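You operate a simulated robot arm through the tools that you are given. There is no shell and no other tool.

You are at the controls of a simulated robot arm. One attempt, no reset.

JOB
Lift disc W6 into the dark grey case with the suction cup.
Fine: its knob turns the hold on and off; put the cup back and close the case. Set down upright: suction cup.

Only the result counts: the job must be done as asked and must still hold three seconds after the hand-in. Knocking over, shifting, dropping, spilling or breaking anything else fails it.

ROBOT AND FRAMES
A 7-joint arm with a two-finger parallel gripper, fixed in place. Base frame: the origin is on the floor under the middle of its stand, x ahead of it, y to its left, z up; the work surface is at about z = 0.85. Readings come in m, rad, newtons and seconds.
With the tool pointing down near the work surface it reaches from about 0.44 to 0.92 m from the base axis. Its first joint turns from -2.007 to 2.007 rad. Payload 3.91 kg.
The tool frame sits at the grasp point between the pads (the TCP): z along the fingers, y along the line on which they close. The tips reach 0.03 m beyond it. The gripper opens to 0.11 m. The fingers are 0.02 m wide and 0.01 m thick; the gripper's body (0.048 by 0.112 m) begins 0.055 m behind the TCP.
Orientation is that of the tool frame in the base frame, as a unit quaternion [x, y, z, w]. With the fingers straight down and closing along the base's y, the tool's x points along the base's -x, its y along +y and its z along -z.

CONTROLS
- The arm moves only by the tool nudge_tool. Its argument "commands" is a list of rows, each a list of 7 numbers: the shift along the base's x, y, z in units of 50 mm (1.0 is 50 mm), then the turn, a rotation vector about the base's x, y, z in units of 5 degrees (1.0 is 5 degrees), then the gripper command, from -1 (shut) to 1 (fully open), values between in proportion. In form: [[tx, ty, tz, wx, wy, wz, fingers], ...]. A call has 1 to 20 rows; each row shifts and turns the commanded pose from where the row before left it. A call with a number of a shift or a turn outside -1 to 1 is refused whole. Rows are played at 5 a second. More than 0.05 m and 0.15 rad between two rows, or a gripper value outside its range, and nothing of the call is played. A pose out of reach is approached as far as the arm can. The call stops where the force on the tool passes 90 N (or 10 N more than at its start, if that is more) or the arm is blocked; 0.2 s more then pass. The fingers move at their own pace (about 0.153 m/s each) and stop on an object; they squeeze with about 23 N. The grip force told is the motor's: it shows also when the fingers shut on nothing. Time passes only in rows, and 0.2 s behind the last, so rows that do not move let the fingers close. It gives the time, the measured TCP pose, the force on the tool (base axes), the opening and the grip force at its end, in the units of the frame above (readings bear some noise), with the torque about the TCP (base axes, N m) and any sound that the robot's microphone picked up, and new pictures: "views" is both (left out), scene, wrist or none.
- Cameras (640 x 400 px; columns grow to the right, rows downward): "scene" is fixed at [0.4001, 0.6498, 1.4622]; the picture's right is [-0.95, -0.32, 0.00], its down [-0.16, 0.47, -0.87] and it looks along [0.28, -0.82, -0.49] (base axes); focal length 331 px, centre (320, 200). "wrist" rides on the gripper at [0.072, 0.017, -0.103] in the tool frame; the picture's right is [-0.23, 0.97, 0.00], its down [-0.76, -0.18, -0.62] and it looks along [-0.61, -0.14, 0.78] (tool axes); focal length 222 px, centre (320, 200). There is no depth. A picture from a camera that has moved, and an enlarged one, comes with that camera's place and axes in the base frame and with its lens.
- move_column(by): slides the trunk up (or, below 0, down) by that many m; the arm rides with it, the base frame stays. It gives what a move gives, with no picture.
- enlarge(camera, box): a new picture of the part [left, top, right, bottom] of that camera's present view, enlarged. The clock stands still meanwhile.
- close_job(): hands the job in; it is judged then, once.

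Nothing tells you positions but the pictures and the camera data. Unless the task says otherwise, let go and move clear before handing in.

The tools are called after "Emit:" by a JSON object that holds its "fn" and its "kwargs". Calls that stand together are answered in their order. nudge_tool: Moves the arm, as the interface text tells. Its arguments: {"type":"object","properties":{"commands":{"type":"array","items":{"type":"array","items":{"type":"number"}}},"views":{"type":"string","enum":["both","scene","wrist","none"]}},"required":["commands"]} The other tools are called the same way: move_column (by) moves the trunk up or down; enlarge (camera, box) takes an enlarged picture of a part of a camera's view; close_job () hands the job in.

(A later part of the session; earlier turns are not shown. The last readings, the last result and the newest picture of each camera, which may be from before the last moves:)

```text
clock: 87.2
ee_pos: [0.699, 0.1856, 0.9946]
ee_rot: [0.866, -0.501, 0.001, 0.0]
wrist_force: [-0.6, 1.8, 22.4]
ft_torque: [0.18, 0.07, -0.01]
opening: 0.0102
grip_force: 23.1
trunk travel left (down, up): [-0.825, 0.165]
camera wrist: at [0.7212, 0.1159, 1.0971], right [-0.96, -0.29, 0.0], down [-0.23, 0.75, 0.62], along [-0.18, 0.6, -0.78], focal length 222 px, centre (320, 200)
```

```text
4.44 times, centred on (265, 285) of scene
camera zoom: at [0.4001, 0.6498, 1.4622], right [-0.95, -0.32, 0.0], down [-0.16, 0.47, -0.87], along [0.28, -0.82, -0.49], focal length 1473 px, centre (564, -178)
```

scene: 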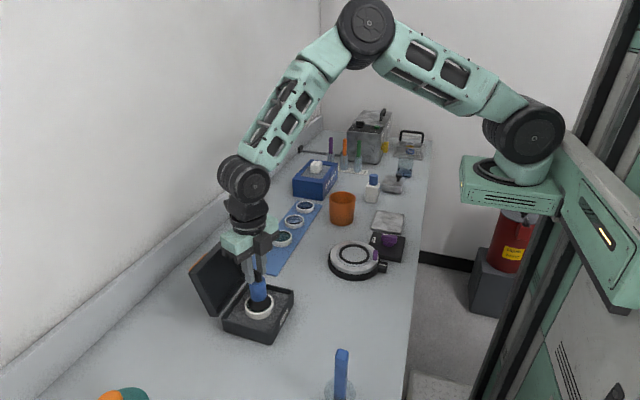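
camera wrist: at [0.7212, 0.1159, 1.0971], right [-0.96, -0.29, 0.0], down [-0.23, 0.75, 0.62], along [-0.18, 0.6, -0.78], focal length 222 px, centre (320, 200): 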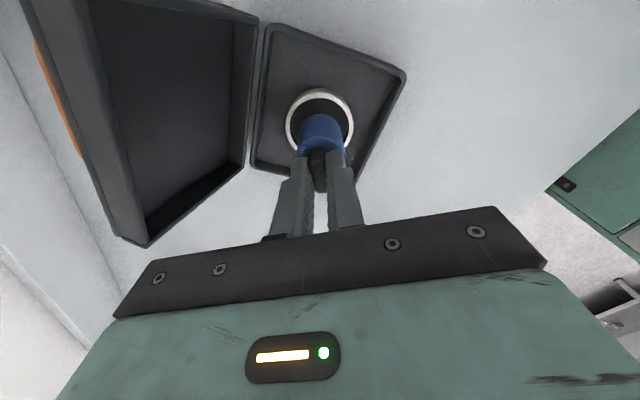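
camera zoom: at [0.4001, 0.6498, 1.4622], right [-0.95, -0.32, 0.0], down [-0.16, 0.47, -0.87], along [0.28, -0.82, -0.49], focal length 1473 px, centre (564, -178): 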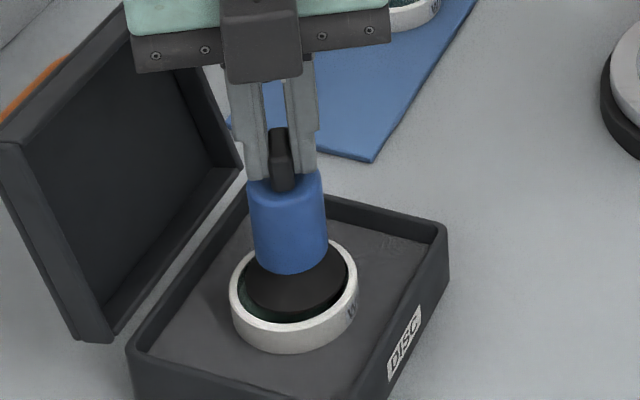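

The knob is coming off ON and the disc stays still. Continuing clockwise to the OFF stop.

Emit:
{"fn": "nudge_tool", "kwargs": {"commands": [[0, 0, 0, 0, 0, -1, -1], [0, 0, 0, 0, 0, -1, -1], [0, 0, 0, 0, 0, -1, -1], [0, 0, 0, 0, 0, -1, -1], [0, 0, 0, 0, 0, -1, -1], [0, 0, 0, 0, 0, -1, -1], [0, 0, 0, 0, 0, -1, -1], [0, 0, 0, 0, 0, -1, -1], [0, 0, 0, 0, 0, -1, -1], [0, 0, 0, 0, 0, 0, -1]], "views": "wrist"}}

Emit:
{"fn": "nudge_tool", "kwargs": {"commands": [[0, 0, 0, 0, 0, -0.6, -1], [0, 0, 0, 0, 0, 0, -1]], "views": "none"}}

Emit:
{"fn": "enlarge", "kwargs": {"camera": "scene", "box": [225, 240, 305, 330]}}

```text
clock: 89.4
ee_pos: [0.7004, 0.1863, 0.9942]
ee_rot: [-0.608, 0.794, 0.001, 0.001]
wrist_force: [-3.2, -0.6, 11.7]
ft_torque: [-0.13, 0.12, 0.0]
opening: 0.0098
grip_force: 23.2
trunk travel left (down, up): [-0.825, 0.165]
camera wrist: at [0.6647, 0.1217, 1.0968], right [-0.88, 0.47, 0.0], down [0.37, 0.69, 0.62], along [0.29, 0.55, -0.78], focal length 222 px, centre (320, 200)
```

wrist: 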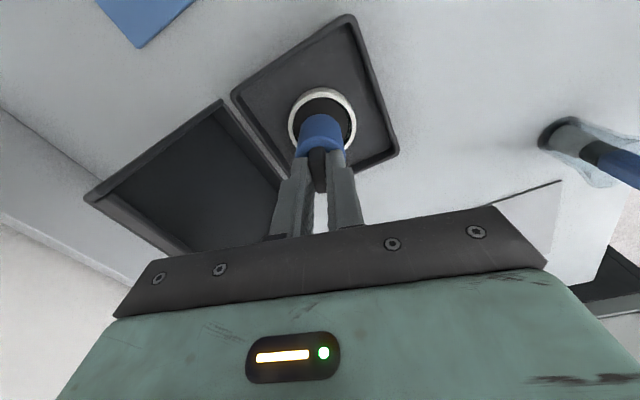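

```text
clock: 90.0
ee_pos: [0.6994, 0.1862, 0.9944]
ee_rot: [-0.588, 0.809, 0.0, -0.001]
wrist_force: [-2.2, -1.5, 6.7]
ft_torque: [-0.1, 0.14, 0.0]
opening: 0.0103
grip_force: 23.4
trunk travel left (down, up): [-0.825, 0.165]
```

```text
4.44 times, centred on (265, 285) of scene
camera zoom: at [0.4001, 0.6498, 1.4622], right [-0.95, -0.32, 0.0], down [-0.16, 0.47, -0.87], along [0.28, -0.82, -0.49], focal length 1473 px, centre (564, -178)
```

zoom: 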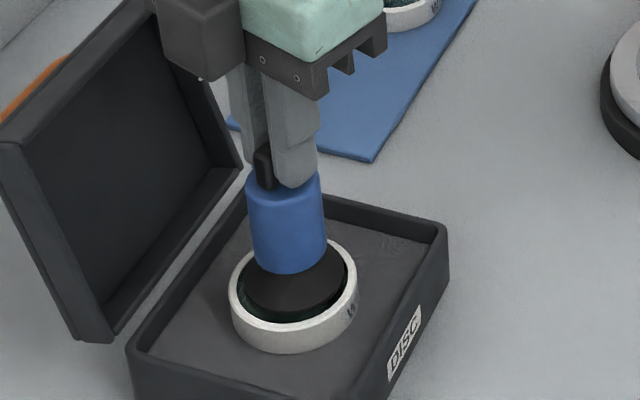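

Emit:
{"fn": "nudge_tool", "kwargs": {"commands": [[0, 0, 0, 0, 0, -0.6, -1], [0, 0, 0, 0, 0, 0, -1]], "views": "none"}}

Emit:
{"fn": "nudge_tool", "kwargs": {"commands": [[0, 0, 0, 0, 0, -0.6, -1], [0, 0, 0, 0, 0, 0, -1]], "views": "none"}}

Emit:
{"fn": "enlarge", "kwargs": {"camera": "scene", "box": [225, 240, 305, 330]}}

```text
clock: 90.6
ee_pos: [0.7, 0.1872, 0.9932]
ee_rot: [-0.566, 0.824, 0.0, 0.0]
wrist_force: [-1.9, -0.3, 6.5]
ft_torque: [-0.08, 0.05, 0.03]
opening: 0.0101
grip_force: 22.8
trunk travel left (down, up): [-0.825, 0.165]
```

```text
clock: 91.2
ee_pos: [0.7, 0.1876, 0.9949]
ee_rot: [-0.544, 0.839, -0.001, 0.0]
wrist_force: [0.6, 2.0, 3.2]
ft_torque: [0.22, -0.05, 0.08]
opening: 0.0101
grip_force: 23.4
trunk travel left (down, up): [-0.825, 0.165]
```

```text
4.44 times, centred on (265, 285) of scene
camera zoom: at [0.4001, 0.6498, 1.4622], right [-0.95, -0.32, 0.0], down [-0.16, 0.47, -0.87], along [0.28, -0.82, -0.49], focal length 1473 px, centre (564, -178)
```

zoom: 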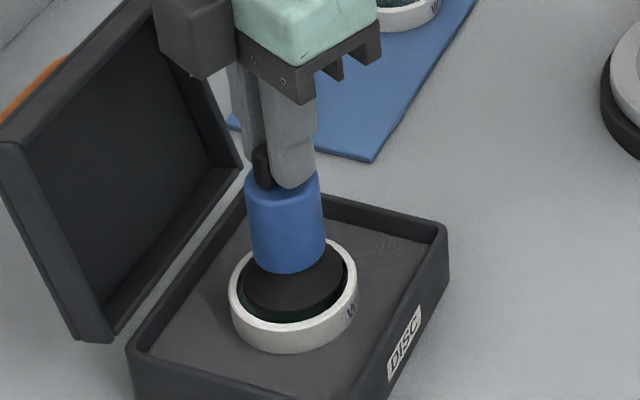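

Torque is rising at −94°, so that's the OFF stop. Releasing the knob, rising and checking.

Emit:
{"fn": "nudge_tool", "kwargs": {"commands": [[0, 0, 0, 0, 0, 0.4, -1], [0, 0, 0, 0, 0, 0, -0.6], [0, 0, 0, 0, 0, 0, -0.4], [0, 0, 0.4, 0, 0, 0, -0.4], [0, 0, 0.4, 0, 0, 0, 0.1], [0, 0, 0, 0, 0, 0, 0.1]]}}

Emit:
{"fn": "enlarge", "kwargs": {"camera": "scene", "box": [225, 240, 305, 330]}}

Emit:
{"fn": "enlarge", "kwargs": {"camera": "wrist", "box": [220, 60, 420, 220]}}

```text
clock: 92.6
ee_pos: [0.7, 0.1867, 1.0346]
ee_rot: [-0.559, 0.829, 0.0, 0.0]
wrist_force: [1.0, 0.7, 0.5]
ft_torque: [-0.01, -0.01, 0.01]
opening: 0.0607
grip_force: 0.0
trunk travel left (down, up): [-0.825, 0.165]
camera wrist: at [0.6574, 0.1268, 1.1366], right [-0.82, 0.58, 0.0], down [0.45, 0.64, 0.62], along [0.36, 0.51, -0.78], focal length 222 px, centre (320, 200)
```

scene: 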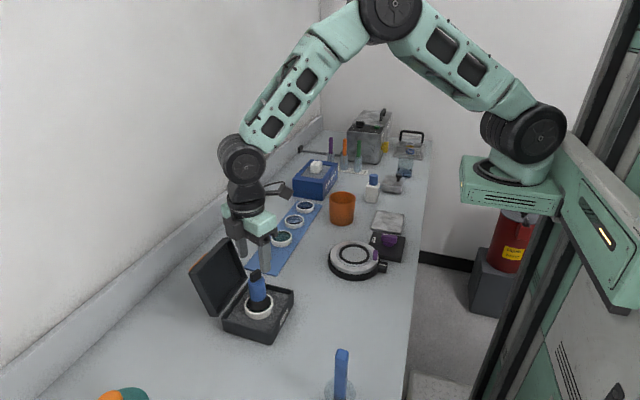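
wrist: 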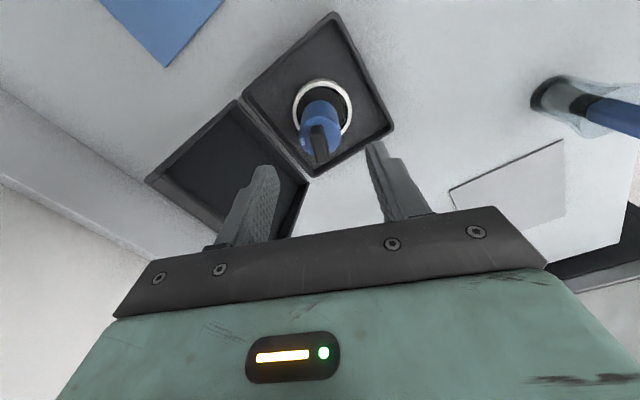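

```text
4.44 times, centred on (265, 285) of scene
camera zoom: at [0.4001, 0.6498, 1.4622], right [-0.95, -0.32, 0.0], down [-0.16, 0.47, -0.87], along [0.28, -0.82, -0.49], focal length 1473 px, centre (564, -178)
```

zoom: 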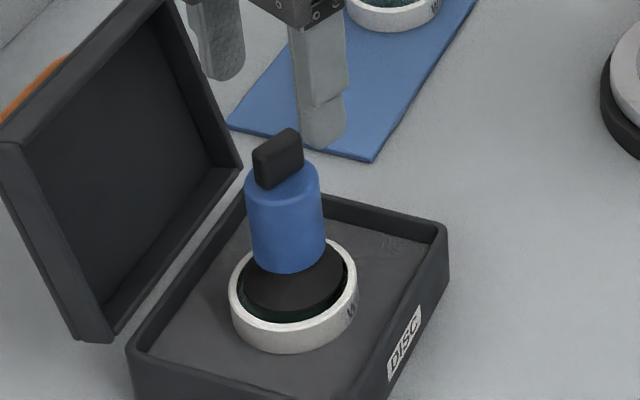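

```text
2.50 times, centred on (320, 140) of wrist
camera zoom: at [0.6574, 0.1268, 1.1366], right [-0.82, 0.58, 0.0], down [0.45, 0.64, 0.62], along [0.36, 0.51, -0.78], focal length 555 px, centre (320, 350)
```

zoom: 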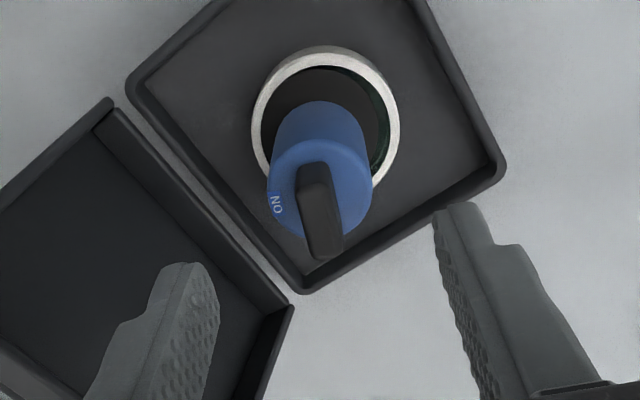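

"ON" is now 90° away from the bar, so the hold is OFF. I'll go down around the body, grip it and lift gently, checking that the disc stays behind.

Emit:
{"fn": "nudge_tool", "kwargs": {"commands": [[0, 0, -0.6, 0, 0, 0, 0.2], [0, 0, -0.7, 0, 0, 0, 0.2], [0, 0, -0.57, 0, 0, 0, 0.1], [0, 0, 0, 0, 0, 0, -0.2], [0, 0, 0, 0, 0, 0, -0.4], [0, 0, 0, 0, 0, 0, -1], [0, 0, 0, 0, 0, 0, -1], [0, 0, 0, 0, 0, 0, -1]], "views": "wrist"}}

Emit:
{"fn": "nudge_tool", "kwargs": {"commands": [[0, 0, 0.03, 0, 0, 0, -1], [0, 0, 0.05, 0, 0, 0, -1], [0, 0, 0.06, 0, 0, 0, -1], [0, 0, 0.06, 0, 0, 0, -1], [0, 0, 0, 0, 0, 0, -1]], "views": "both"}}

Emit:
{"fn": "enlarge", "kwargs": {"camera": "scene", "box": [225, 240, 305, 330]}}

Emit:
{"fn": "enlarge", "kwargs": {"camera": "wrist", "box": [220, 60, 420, 220]}}

```text
clock: 94.4
ee_pos: [0.6991, 0.1884, 0.9404]
ee_rot: [-0.559, 0.829, 0.0, -0.001]
wrist_force: [0.6, 0.6, 0.6]
ft_torque: [-0.03, -0.02, -0.02]
opening: 0.0355
grip_force: 22.8
trunk travel left (down, up): [-0.825, 0.165]
camera wrist: at [0.6568, 0.128, 1.0435], right [-0.82, 0.58, 0.0], down [0.45, 0.64, 0.62], along [0.36, 0.51, -0.78], focal length 222 px, centre (320, 200)
```

wrist: 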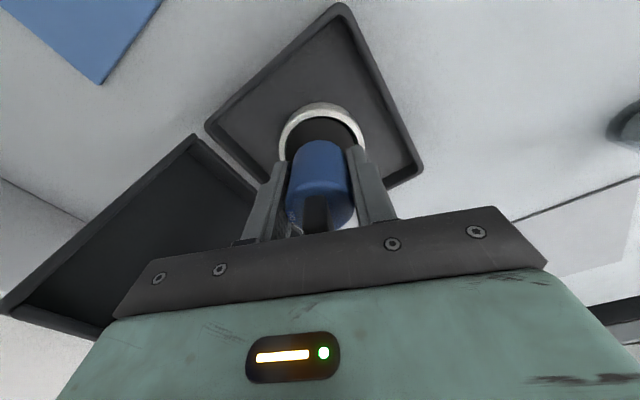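

```text
clock: 95.6
ee_pos: [0.6999, 0.1873, 0.95]
ee_rot: [-0.559, 0.829, 0.0, 0.0]
wrist_force: [-0.5, 0.1, -1.9]
ft_torque: [-0.02, 0.03, 0.01]
opening: 0.035
grip_force: 22.8
trunk travel left (down, up): [-0.825, 0.165]
camera wrist: at [0.6576, 0.1269, 1.0527], right [-0.82, 0.58, 0.0], down [0.45, 0.64, 0.62], along [0.36, 0.51, -0.78], focal length 222 px, centre (320, 200)
```

scene: 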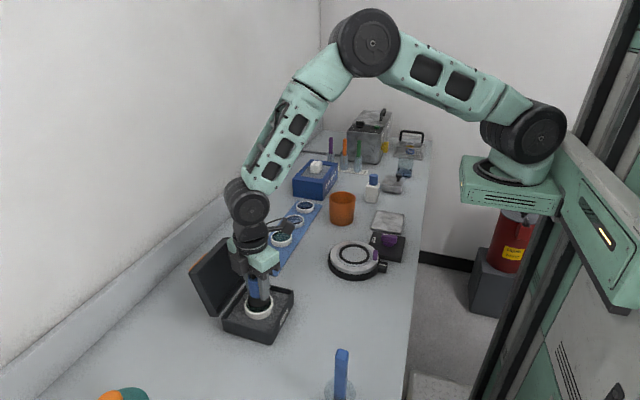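
wrist: 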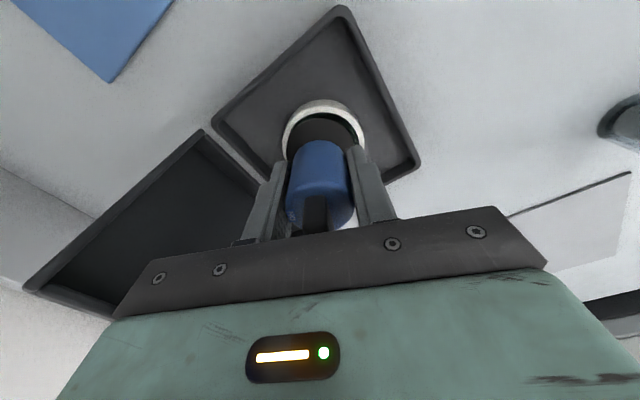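

```text
4.44 times, centred on (265, 285) of scene
camera zoom: at [0.4001, 0.6498, 1.4622], right [-0.95, -0.32, 0.0], down [-0.16, 0.47, -0.87], along [0.28, -0.82, -0.49], focal length 1473 px, centre (564, -178)
```

zoom: 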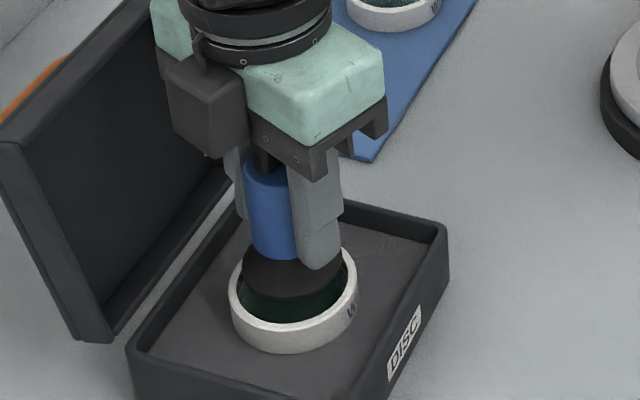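

```text
2.50 times, centred on (320, 140) of wrist
camera zoom: at [0.6576, 0.1269, 1.0527], right [-0.82, 0.58, 0.0], down [0.45, 0.64, 0.62], along [0.36, 0.51, -0.78], focal length 555 px, centre (320, 350)
```

zoom: 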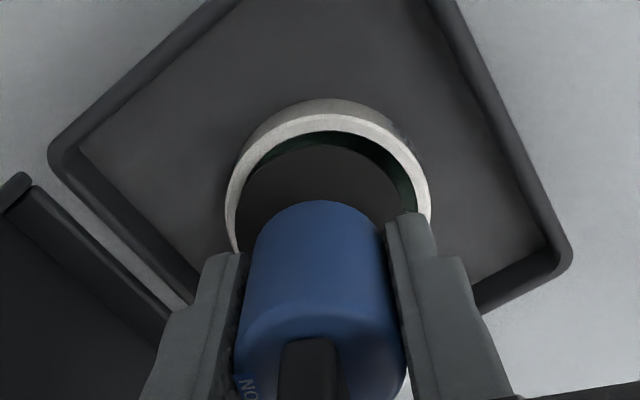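

The cup has come off and W6 stays flat in the case. I'll lift clear slowly, then carry the cup back home, turning it back to its original orientation on the way.

Emit:
{"fn": "nudge_tool", "kwargs": {"commands": [[0, 0, 0.1, 0, 0, 0, -1], [0, 0, 0.2, 0, 0, 0, -1], [0, 0, 0.3, 0, 0, 0, -1], [0, 0, 0.3, 0, 0, 0, -1], [0, 0, 0.2, 0, 0, 0, -1], [0, 0, 0.1, 0, 0, 0, -1], [0, 0, 0, 0, 0, 0, -1]]}}

Emit:
{"fn": "enlarge", "kwargs": {"camera": "scene", "box": [215, 230, 305, 330]}}

Emit:
{"fn": "nudge_tool", "kwargs": {"commands": [[-0.1, 0, 0, 0, 0, 0.34, -1], [-0.2, 0, 0, 0, 0, 0.34, -1], [-0.3, 0, 0, 0, 0, 0.34, -1], [-0.4, 0, 0, 0, 0, 0.34, -1], [-0.4, 0.02, 0, 0, 0, 0.34, -1], [-0.4, 0.02, 0, 0, 0, 0.34, -1], [-0.4, 0.01, 0, 0, 0, 0.34, -1], [-0.4, 0, 0, 0, 0, 0.34, -1], [-0.4, 0, 0, 0, 0, 0.34, -1], [-0.4, 0, 0, 0, 0, 0.34, -1], [-0.3, 0, 0, 0, 0, 0.34, -1], [-0.2, 0, 0, 0, 0, 0.34, -1], [-0.1, 0, 0, 0, 0, 0.32, -1], [0, 0, 0, 0, 0, 0, -1]]}}

Emit:
{"fn": "enlarge", "kwargs": {"camera": "scene", "box": [305, 250, 385, 350]}}

Emit:
{"fn": "enlarge", "kwargs": {"camera": "wrist", "box": [220, 60, 420, 220]}}

```text
clock: 97.2
ee_pos: [0.7007, 0.1873, 1.0126]
ee_rot: [-0.559, 0.829, 0.0, 0.0]
wrist_force: [0.1, 0.3, -1.5]
ft_torque: [0.0, 0.01, 0.0]
opening: 0.0355
grip_force: 23.6
trunk travel left (down, up): [-0.825, 0.165]
camera wrist: at [0.6583, 0.1269, 1.1139], right [-0.82, 0.58, 0.0], down [0.45, 0.64, 0.62], along [0.36, 0.51, -0.78], focal length 222 px, centre (320, 200)
```

scene: 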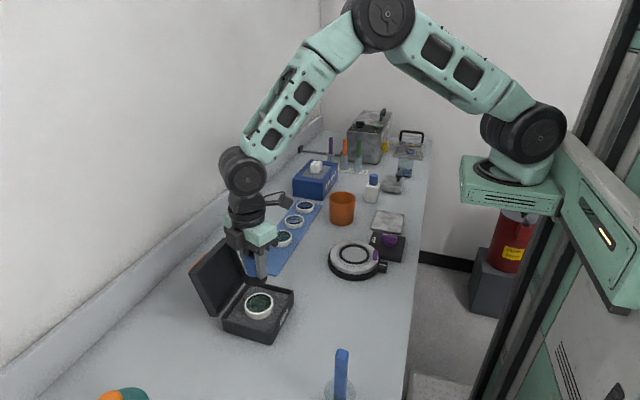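
wrist: 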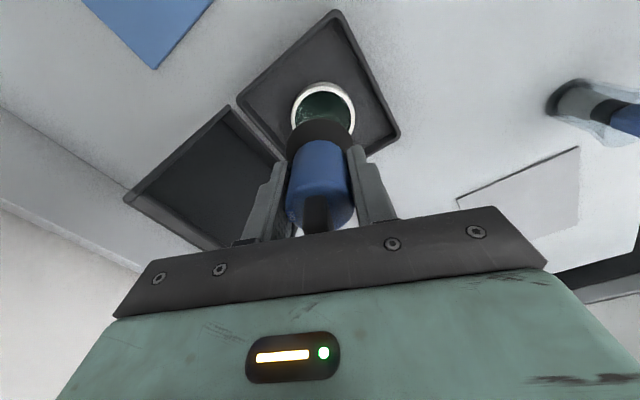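

```text
4.00 times, centred on (260, 280) of scene
camera zoom: at [0.4001, 0.6498, 1.4622], right [-0.95, -0.32, 0.0], down [-0.16, 0.47, -0.87], along [0.28, -0.82, -0.49], focal length 1325 px, centre (560, -120)
```

zoom: 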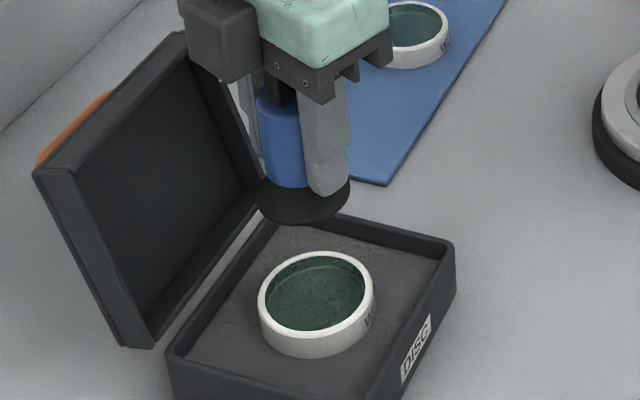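

```text
clock: 100.2
ee_pos: [0.5003, 0.1897, 1.0092]
ee_rot: [0.707, -0.707, 0.0, 0.0]
wrist_force: [-0.7, -0.1, -1.7]
ft_torque: [-0.02, 0.03, 0.07]
opening: 0.0351
grip_force: 22.6
trunk travel left (down, up): [-0.825, 0.165]
camera wrist: at [0.4832, 0.1175, 1.1123], right [-0.97, 0.23, 0.0], down [0.18, 0.76, 0.62], along [0.14, 0.61, -0.78], focal length 222 px, centre (320, 200)
```

scene: 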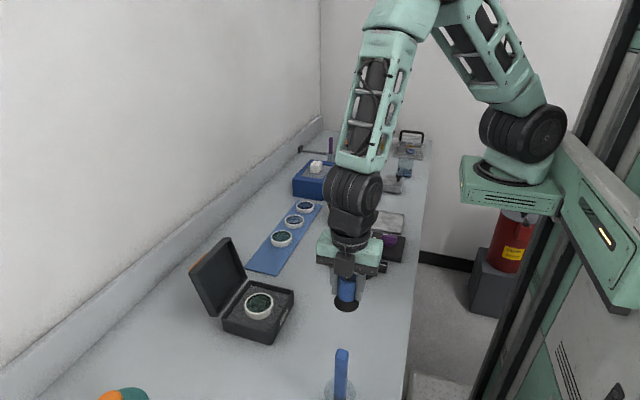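
wrist: 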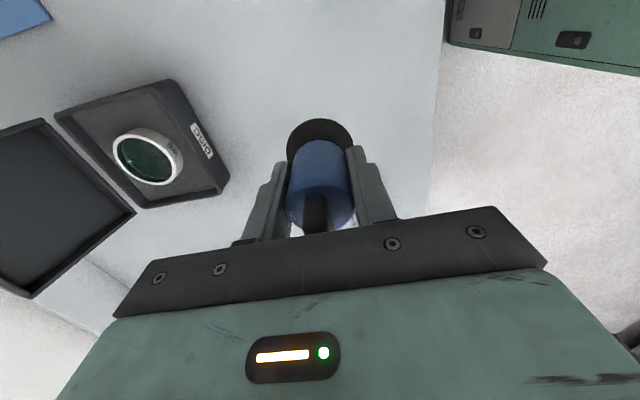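

```text
4.00 times, centred on (345, 300) of scene
camera zoom: at [0.4001, 0.6498, 1.4622], right [-0.95, -0.32, 0.0], down [-0.16, 0.47, -0.87], along [0.28, -0.82, -0.49], focal length 1325 px, centre (220, -200)
```

zoom: 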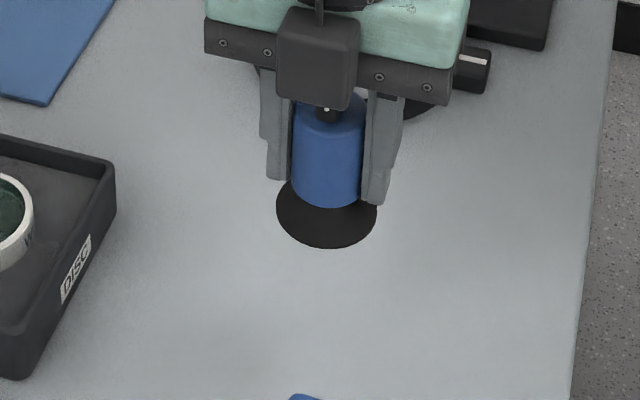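

```text
2.50 times, centred on (320, 140) of wrist
camera zoom: at [0.4832, 0.1175, 1.1123], right [-0.97, 0.23, 0.0], down [0.18, 0.76, 0.62], along [0.14, 0.61, -0.78], focal length 555 px, centre (320, 350)
```

zoom: 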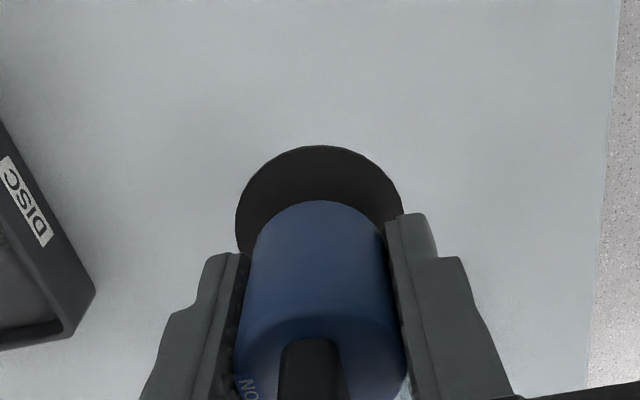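

The cup is above its home with its orientation restored. I'll adjust y by −1.5 mm and lower it gently.

Emit:
{"fn": "nudge_tool", "kwargs": {"commands": [[0, -0.03, -0.1, 0, 0, 0, -1], [0, 0, -0.2, 0, 0, 0, -1], [0, 0, -0.3, 0, 0, 0, -1], [0, 0, -0.35, 0, 0, 0, -1], [0, 0, -0.35, 0, 0, 0, -1], [0, 0, -0.3, 0, 0, 0, -1], [0, 0, -0.25, 0, 0, 0, -1], [0, 0, -0.16, 0, 0, 0, -1], [0, 0, -0.08, 0, 0, 0, -1], [0, 0, 0, 0, 0, 0, -1]]}}

Emit:
{"fn": "enlarge", "kwargs": {"camera": "scene", "box": [325, 300, 365, 355]}}

```text
clock: 102.4
ee_pos: [0.5017, 0.1877, 0.9063]
ee_rot: [-0.707, 0.707, 0.0, 0.0]
wrist_force: [0.2, 0.0, -2.0]
ft_torque: [0.01, 0.01, 0.02]
opening: 0.0352
grip_force: 23.2
trunk travel left (down, up): [-0.825, 0.165]
camera wrist: at [0.4838, 0.1163, 1.0088], right [-0.97, 0.23, 0.0], down [0.18, 0.76, 0.62], along [0.14, 0.61, -0.78], focal length 222 px, centre (320, 200)
```

scene: 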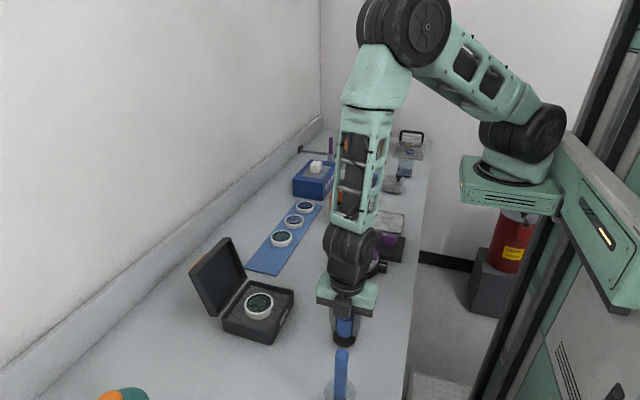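
wrist: 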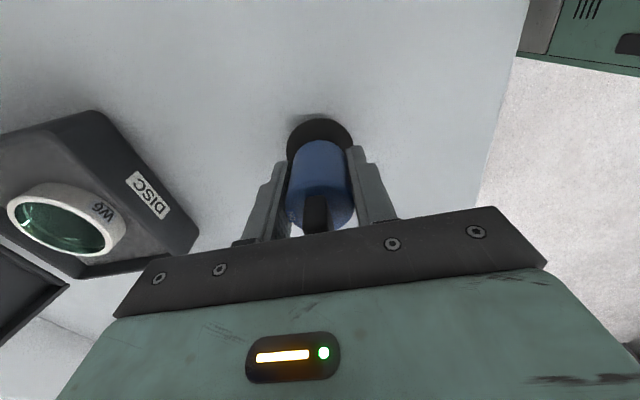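

```text
7.27 times, centred on (345, 328) of scene
camera zoom: at [0.4001, 0.6498, 1.4622], right [-0.95, -0.32, 0.0], down [-0.16, 0.47, -0.87], along [0.28, -0.82, -0.49], focal length 2410 px, centre (138, -727)
```

zoom: 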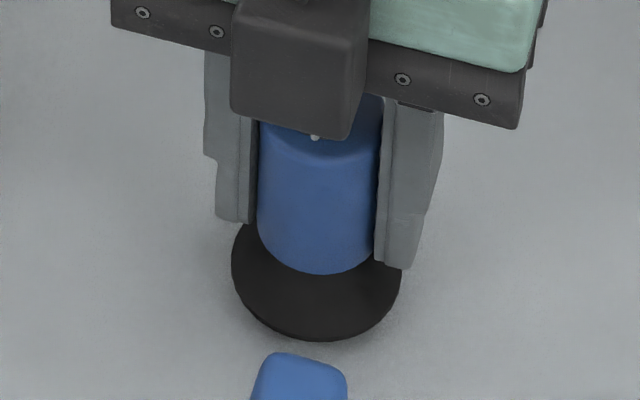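

Emit:
{"fn": "nudge_tool", "kwargs": {"commands": [[0, 0, -0.04, 0, 0, 0, -1], [0, 0, -0.04, 0, 0, 0, -1], [0, 0, 0, 0, 0, 0, -1]], "views": "none"}}

Emit:
{"fn": "enlarge", "kwargs": {"camera": "scene", "box": [325, 300, 365, 355]}}

Emit:
{"fn": "enlarge", "kwargs": {"camera": "wrist", "box": [230, 60, 430, 240]}}

```text
clock: 103.2
ee_pos: [0.4995, 0.1872, 0.901]
ee_rot: [0.707, -0.707, 0.0, 0.0]
wrist_force: [-0.5, 0.2, -1.7]
ft_torque: [-0.01, -0.01, 0.0]
opening: 0.0354
grip_force: 22.5
trunk travel left (down, up): [-0.825, 0.165]
```

```text
7.27 times, centred on (345, 328) of scene
camera zoom: at [0.4001, 0.6498, 1.4622], right [-0.95, -0.32, 0.0], down [-0.16, 0.47, -0.87], along [0.28, -0.82, -0.49], focal length 2410 px, centre (138, -727)
```

zoom: 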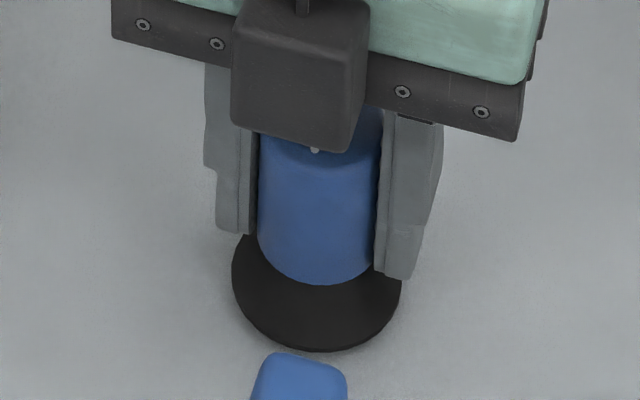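

```text
2.22 times, centred on (330, 150) of wrist
camera zoom: at [0.4836, 0.1165, 1.0045], right [-0.97, 0.23, 0.0], down [0.18, 0.76, 0.62], along [0.14, 0.61, -0.78], focal length 494 px, centre (298, 311)
```

zoom: 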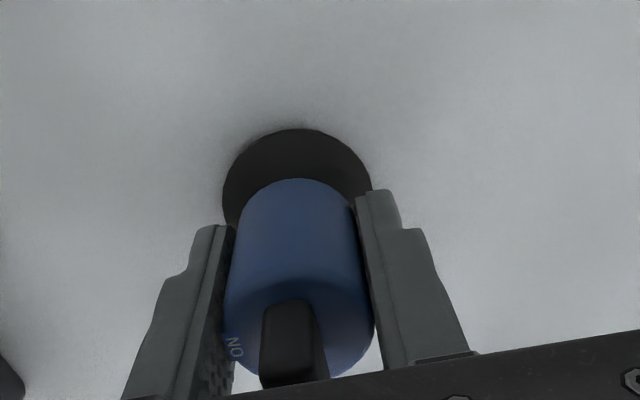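

Emit:
{"fn": "nudge_tool", "kwargs": {"commands": [[0, 0, -0.04, 0, 0, 0, -1], [0, 0, 0, 0, 0, 0, -1]], "views": "none"}}

Emit:
{"fn": "nudge_tool", "kwargs": {"commands": [[0, 0, -0.03, 0, 0, 0, -1], [0, 0, 0, 0, 0, 0, -1]], "views": "none"}}

Emit:
{"fn": "enlarge", "kwargs": {"camera": "scene", "box": [325, 300, 365, 355]}}

```text
clock: 103.8
ee_pos: [0.4996, 0.1884, 0.9]
ee_rot: [-0.707, 0.707, 0.0, 0.0]
wrist_force: [0.4, -0.2, -1.2]
ft_torque: [0.01, 0.01, 0.0]
opening: 0.0353
grip_force: 23.0
trunk travel left (down, up): [-0.825, 0.165]
```

```text
clock: 104.4
ee_pos: [0.5001, 0.1883, 0.8977]
ee_rot: [0.707, -0.707, -0.001, 0.0]
wrist_force: [0.0, 0.4, -2.7]
ft_torque: [0.01, -0.01, -0.01]
opening: 0.0353
grip_force: 22.6
trunk travel left (down, up): [-0.825, 0.165]
```

```text
7.27 times, centred on (345, 328) of scene
camera zoom: at [0.4001, 0.6498, 1.4622], right [-0.95, -0.32, 0.0], down [-0.16, 0.47, -0.87], along [0.28, -0.82, -0.49], focal length 2410 px, centre (138, -727)
```

zoom: 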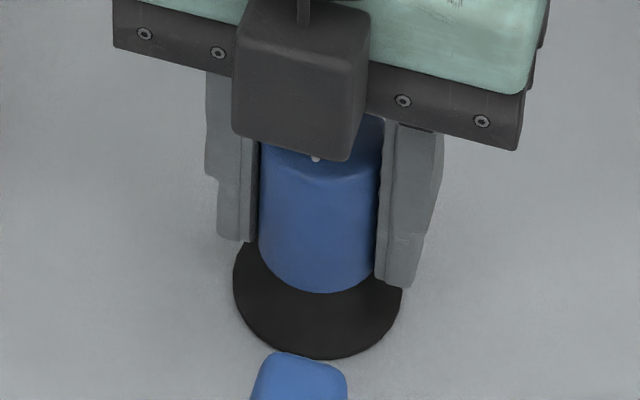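

Emit:
{"fn": "nudge_tool", "kwargs": {"commands": [[0, 0, -0.03, 0, 0, 0, -1], [0, 0, 0, 0, 0, 0, -1]], "views": "none"}}

Emit:
{"fn": "nudge_tool", "kwargs": {"commands": [[0, 0, -0.02, 0, 0, 0, -1], [0, 0, 0, 0, 0, 0, -1]], "views": "none"}}

Emit:
{"fn": "enlarge", "kwargs": {"camera": "scene", "box": [325, 300, 365, 355]}}

```text
clock: 105.0
ee_pos: [0.5007, 0.1866, 0.8977]
ee_rot: [0.707, -0.707, 0.0, 0.0]
wrist_force: [0.2, -1.5, 5.5]
ft_torque: [-0.06, 0.01, -0.02]
opening: 0.0354
grip_force: 22.9
trunk travel left (down, up): [-0.825, 0.165]
```

```text
clock: 105.6
ee_pos: [0.5003, 0.1882, 0.8972]
ee_rot: [-0.707, 0.707, -0.001, 0.0]
wrist_force: [-1.1, 1.0, 21.7]
ft_torque: [-0.18, 0.06, 0.01]
opening: 0.0354
grip_force: 23.4
trunk travel left (down, up): [-0.825, 0.165]
```

```text
7.27 times, centred on (345, 328) of scene
camera zoom: at [0.4001, 0.6498, 1.4622], right [-0.95, -0.32, 0.0], down [-0.16, 0.47, -0.87], along [0.28, -0.82, -0.49], focal length 2410 px, centre (138, -727)
```

zoom: 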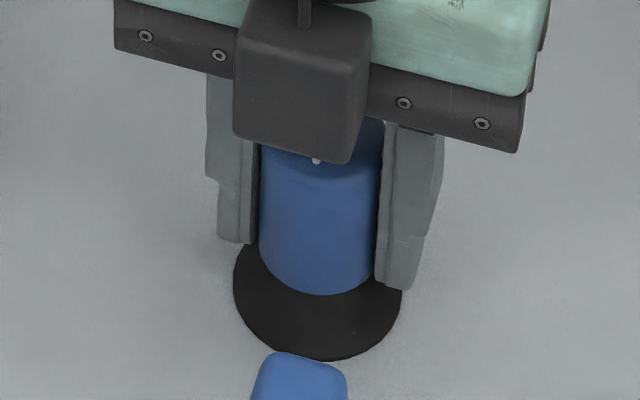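

The cup stands on the bench within about 1 mm of its original spot. I'll relieve the pressure, release it and back away upward.

Emit:
{"fn": "nudge_tool", "kwargs": {"commands": [[0, 0, 0.03, 0, 0, 0, -1], [0, 0, 0, 0, 0, 0, -1], [0, 0, 0, 0, 0, 0, -0.3], [0, 0, 0, 0, 0, 0, 0], [0, 0, 0, 0, 0, 0, 0.2], [0, 0, 0.3, 0, 0, 0, 0.2], [0, 0, 0.8, 0, 0, 0, 0.2], [0, 0, 0.9, 0, 0, 0, 0.2], [0, 0, 0.9, 0, 0, 0, 0.2], [0, 0, 0.7, 0, 0, 0, 0.2], [0, 0, 0, 0, 0, 0, 0.2]]}}

Emit:
{"fn": "enlarge", "kwargs": {"camera": "scene", "box": [325, 300, 365, 355]}}

Emit:
{"fn": "enlarge", "kwargs": {"camera": "scene", "box": [190, 225, 310, 350]}}

```text
clock: 108.0
ee_pos: [0.4996, 0.188, 1.0772]
ee_rot: [-0.707, 0.707, 0.0, 0.0]
wrist_force: [0.6, 0.1, -0.4]
ft_torque: [0.01, 0.0, 0.01]
opening: 0.066
grip_force: 0.1
trunk travel left (down, up): [-0.825, 0.165]
camera wrist: at [0.4835, 0.1152, 1.1797], right [-0.97, 0.23, 0.0], down [0.18, 0.76, 0.62], along [0.14, 0.61, -0.78], focal length 222 px, centre (320, 200)
```

scene: 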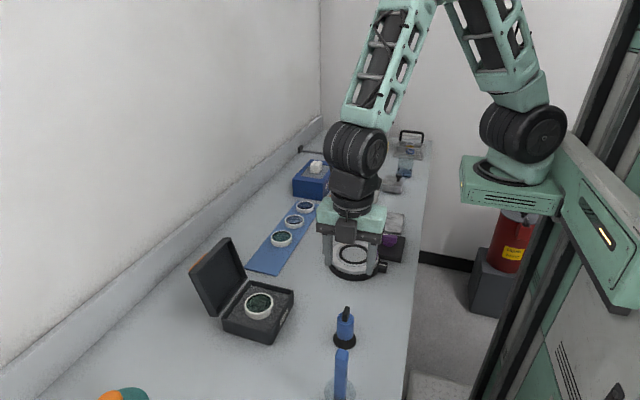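
wrist: 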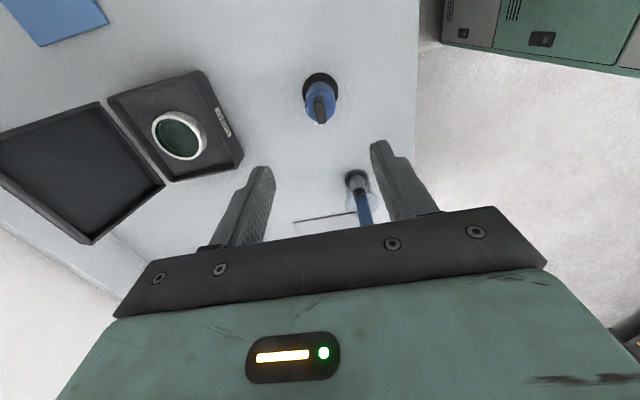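

```text
7.27 times, centred on (345, 328) of scene
camera zoom: at [0.4001, 0.6498, 1.4622], right [-0.95, -0.32, 0.0], down [-0.16, 0.47, -0.87], along [0.28, -0.82, -0.49], focal length 2410 px, centre (138, -727)
```

zoom: 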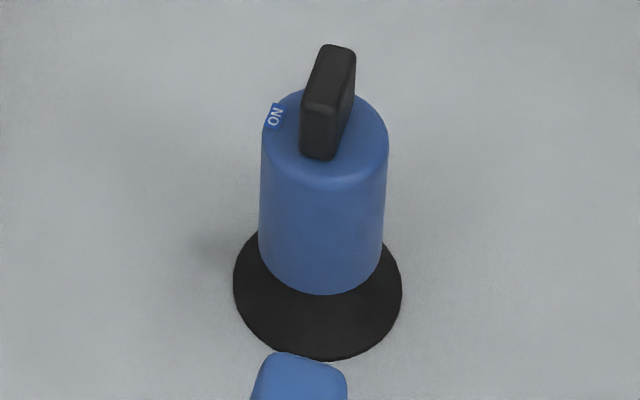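

```text
3.20 times, centred on (250, 288) of scene
camera zoom: at [0.4001, 0.6498, 1.4622], right [-0.95, -0.32, 0.0], down [-0.16, 0.47, -0.87], along [0.28, -0.82, -0.49], focal length 1060 px, centre (544, -80)
```

zoom: 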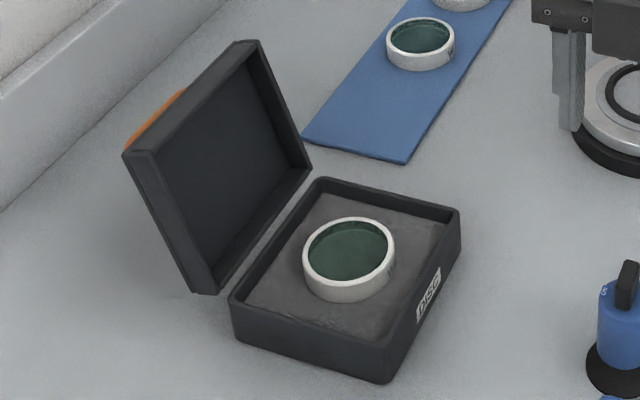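

The cup is back, upright, in its original place and orientation, and W6 lies in the case. Next is closing the lid: I'll go back above the raised handle with the fingers narrowed, as when I left it.

Emit:
{"fn": "nudge_tool", "kwargs": {"commands": [[0, 0, 0.8, 0, 0, 0, 0], [0.5, 0, 0, 0, 0, 0, -0.3], [0.9, 0, 0, 0, 0, 0, -0.67], [0.9, 0, 0, 0, 0, 0, -0.67], [0.9, 0, 0, 0, 0, 0, -0.67], [0.9, 0, 0, 0, 0, 0, -0.67], [0.9, 0, 0, 0, 0, 0, -0.67], [0.9, -0.02, 0, 0, 0, 0, -0.67], [0.6, -0.02, 0, 0, 0, 0, -0.67], [0.26, 0, 0, 0, 0, 0, -0.67], [0, 0, -0.6, 0, 0, 0, -0.67], [0, 0, 0, 0, 0, 0, -0.67]]}}

Emit:
{"fn": "enlarge", "kwargs": {"camera": "wrist", "box": [230, 60, 430, 240]}}

Emit:
{"fn": "enlarge", "kwargs": {"camera": "scene", "box": [160, 170, 300, 350]}}

```text
clock: 110.6
ee_pos: [0.837, 0.1871, 1.0887]
ee_rot: [0.708, -0.707, 0.001, 0.0]
wrist_force: [-0.1, 0.0, -0.1]
ft_torque: [-0.02, -0.01, -0.01]
opening: 0.0183
grip_force: 0.0
trunk travel left (down, up): [-0.825, 0.165]
camera wrist: at [0.8202, 0.1149, 1.1903], right [-0.97, 0.23, 0.0], down [0.18, 0.76, 0.62], along [0.14, 0.61, -0.78], focal length 222 px, centre (320, 200)
```

scene: 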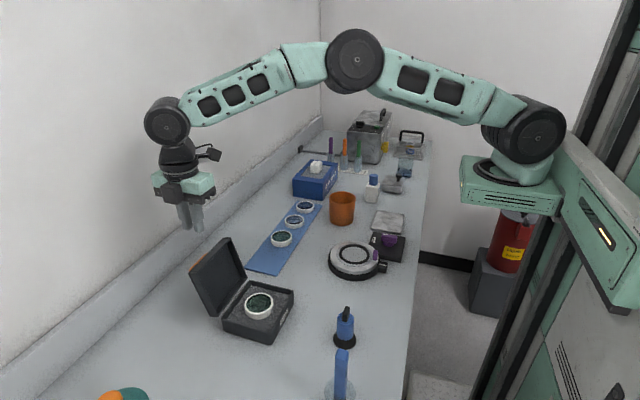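
wrist: 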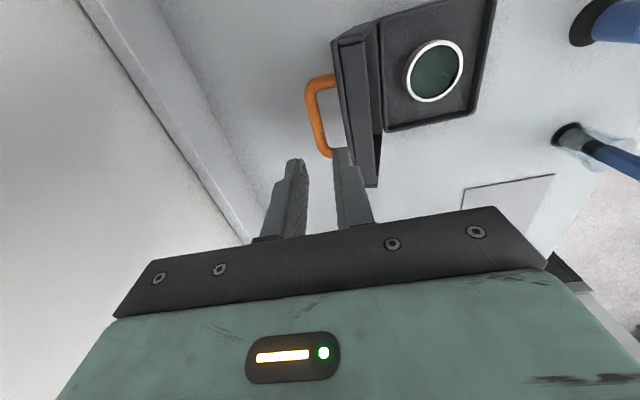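

```text
2.22 times, centred on (330, 150) of wrist
camera zoom: at [0.8202, 0.1149, 1.1903], right [-0.97, 0.23, 0.0], down [0.18, 0.76, 0.62], along [0.14, 0.61, -0.78], focal length 494 px, centre (298, 311)
```

zoom: 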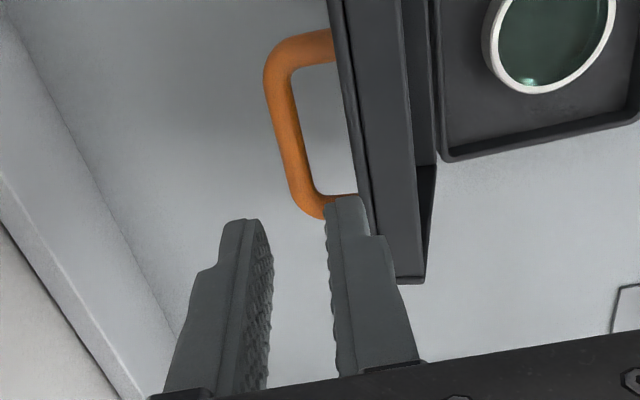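

```text
2.22 times, centred on (230, 260) of scene
camera zoom: at [0.4001, 0.6498, 1.4622], right [-0.95, -0.32, 0.0], down [-0.16, 0.47, -0.87], along [0.28, -0.82, -0.49], focal length 736 px, centre (520, 67)
```

zoom: 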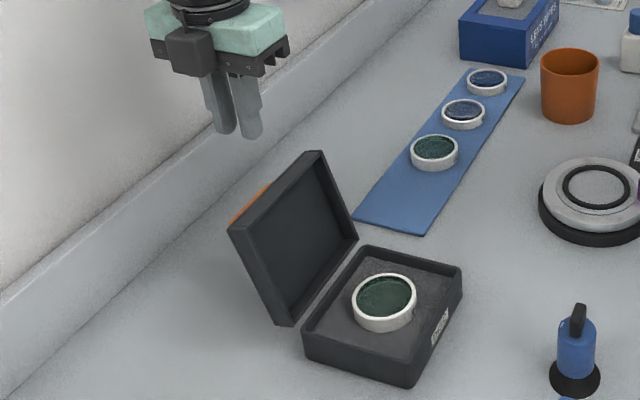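

Emit:
{"fn": "nudge_tool", "kwargs": {"commands": [[0.02, 0, -0.6, 0, 0, 0, -0.67], [0, 0, -0.6, 0, 0, 0, -0.67], [0, 0, 0, 0, 0, 0, -0.67]]}}

Emit:
{"fn": "enlarge", "kwargs": {"camera": "wrist", "box": [230, 80, 430, 240]}}

Emit:
{"fn": "enlarge", "kwargs": {"camera": "scene", "box": [170, 210, 290, 310]}}

```text
clock: 111.4
ee_pos: [0.8387, 0.1861, 1.027]
ee_rot: [-0.707, 0.707, 0.0, 0.0]
wrist_force: [0.0, -0.3, 0.2]
ft_torque: [-0.01, 0.0, -0.01]
opening: 0.0181
grip_force: 0.1
trunk travel left (down, up): [-0.825, 0.165]
camera wrist: at [0.8222, 0.1142, 1.1292], right [-0.97, 0.23, 0.0], down [0.18, 0.76, 0.62], along [0.14, 0.61, -0.78], focal length 222 px, centre (320, 200)
```

scene: 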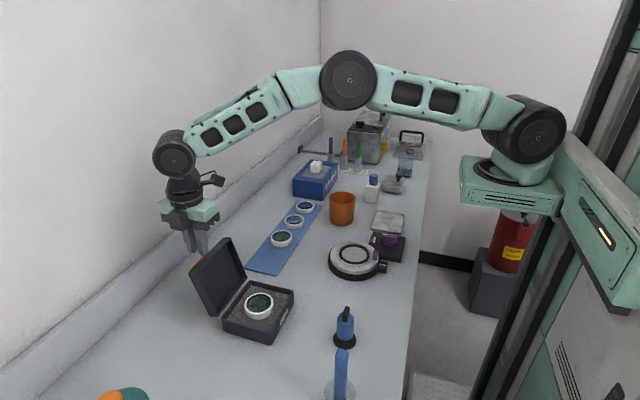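
wrist: 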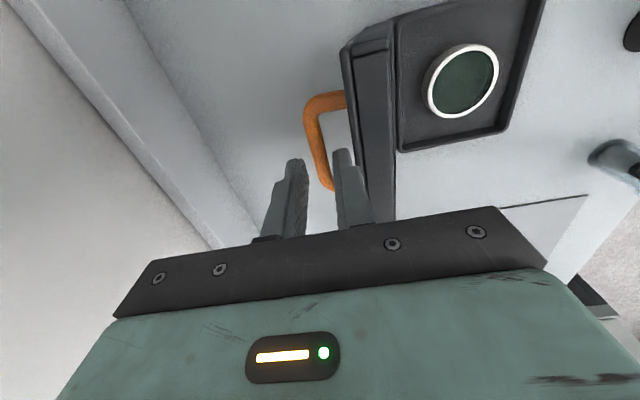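

```text
2.50 times, centred on (330, 160) of wrist
camera zoom: at [0.8222, 0.1142, 1.1292], right [-0.97, 0.23, 0.0], down [0.18, 0.76, 0.62], along [0.14, 0.61, -0.78], focal length 555 px, centre (295, 300)
```

zoom: 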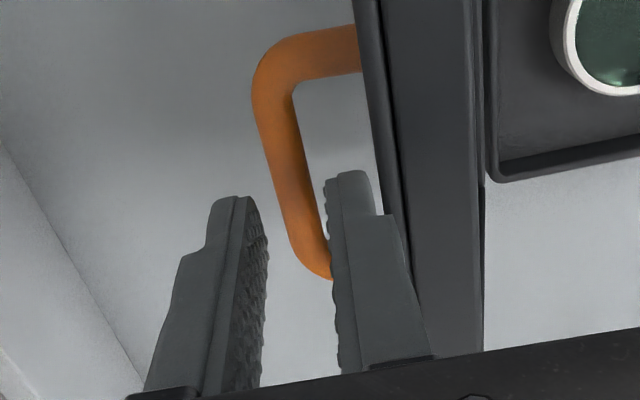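

```text
4.00 times, centred on (230, 260) of scene
camera zoom: at [0.4001, 0.6498, 1.4622], right [-0.95, -0.32, 0.0], down [-0.16, 0.47, -0.87], along [0.28, -0.82, -0.49], focal length 1325 px, centre (680, -40)
```

zoom: 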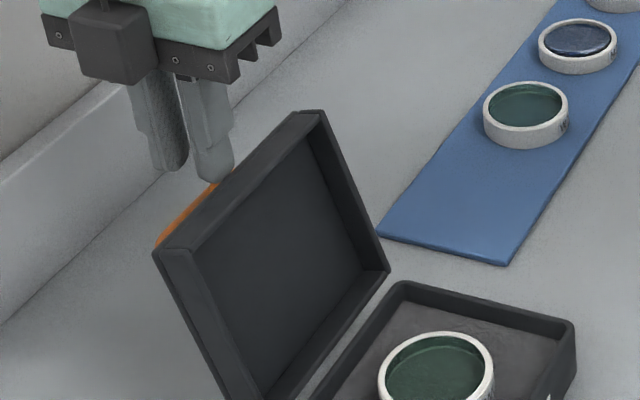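

Emit:
{"fn": "nudge_tool", "kwargs": {"commands": [[0, 0, -0.2, 0, 0, 0, -0.67], [0, 0, -0.2, 0, 0, 0, -0.67], [0, 0, 0, 0, 0, 0, -0.67]], "views": "none"}}

Emit:
{"fn": "enlarge", "kwargs": {"camera": "wrist", "box": [230, 80, 430, 240]}}

```text
clock: 112.2
ee_pos: [0.8396, 0.1855, 1.0063]
ee_rot: [0.707, -0.707, 0.0, 0.0]
wrist_force: [-0.7, 0.4, -0.7]
ft_torque: [0.01, 0.01, -0.01]
opening: 0.0182
grip_force: 0.0
trunk travel left (down, up): [-0.825, 0.165]
```

```text
2.50 times, centred on (330, 160) of wrist
camera zoom: at [0.8225, 0.1141, 1.1095], right [-0.97, 0.23, 0.0], down [0.18, 0.76, 0.62], along [0.14, 0.61, -0.78], focal length 555 px, centre (295, 300)
```

zoom: 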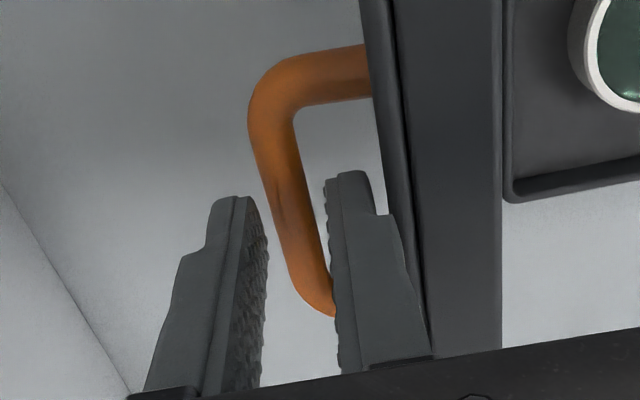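

The bar is centred between the fingers. Going down the rest of the way and closing.

Emit:
{"fn": "nudge_tool", "kwargs": {"commands": [[0, 0, -0.2, 0, 0, 0, -0.67], [0, 0, -0.2, 0, 0, 0, -0.67], [0, 0, 0, 0, 0, 0, -0.67]], "views": "none"}}

Emit:
{"fn": "nudge_tool", "kwargs": {"commands": [[0, 0, 0, 0, 0, 0, -1], [0, 0, 0, 0, 0, 0, -1], [0, 0, 0, 0, 0, 0, -1]]}}

Emit:
{"fn": "enlarge", "kwargs": {"camera": "wrist", "box": [230, 80, 430, 240]}}

Emit:
{"fn": "enlarge", "kwargs": {"camera": "scene", "box": [170, 210, 310, 350]}}

```text
clock: 113.0
ee_pos: [0.8427, 0.1857, 1.0032]
ee_rot: [-0.707, 0.708, -0.004, 0.01]
wrist_force: [-4.7, -8.7, 80.1]
ft_torque: [-0.24, 1.96, 0.26]
opening: 0.0194
grip_force: 1.2
trunk travel left (down, up): [-0.825, 0.165]
```

```text
clock: 113.8
ee_pos: [0.84, 0.1866, 0.9919]
ee_rot: [-0.707, 0.708, -0.002, 0.005]
wrist_force: [8.8, 6.4, 32.8]
ft_torque: [0.7, -0.33, -0.69]
opening: 0.0115
grip_force: 44.2
trunk travel left (down, up): [-0.825, 0.165]
camera wrist: at [0.8227, 0.1145, 1.0941], right [-0.97, 0.23, -0.01], down [0.17, 0.76, 0.63], along [0.15, 0.61, -0.78], focal length 222 px, centre (320, 200)
```

scene: 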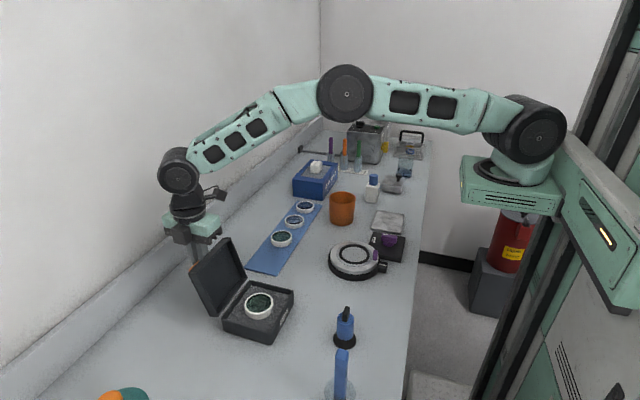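
wrist: 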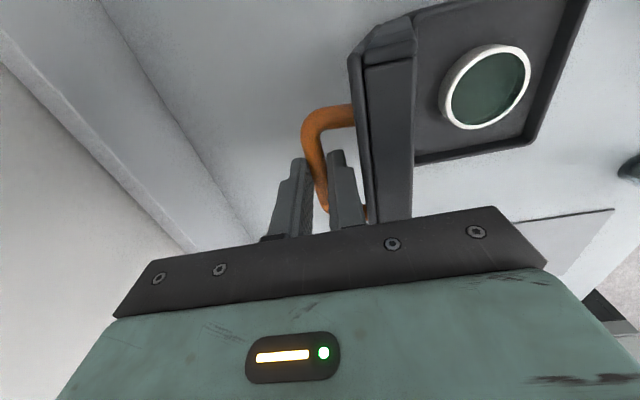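

```text
2.50 times, centred on (330, 160) of wrist
camera zoom: at [0.8227, 0.1145, 1.0941], right [-0.97, 0.23, -0.01], down [0.17, 0.76, 0.63], along [0.15, 0.61, -0.78], focal length 555 px, centre (295, 300)
```

zoom: 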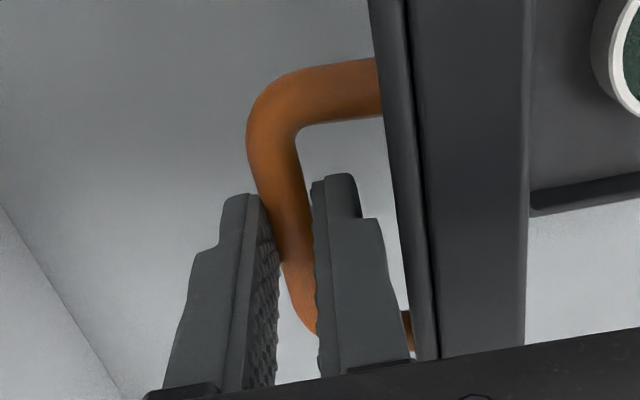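

```text
2.86 times, centred on (240, 280) of scene
camera zoom: at [0.4001, 0.6498, 1.4622], right [-0.95, -0.32, 0.0], down [-0.16, 0.47, -0.87], along [0.28, -0.82, -0.49], focal length 947 px, centre (549, -29)
```

zoom: 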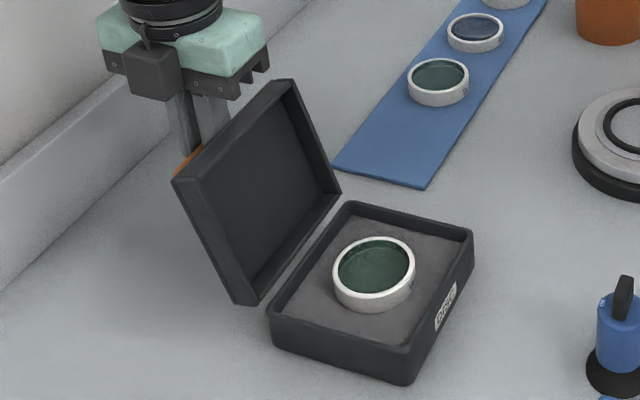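

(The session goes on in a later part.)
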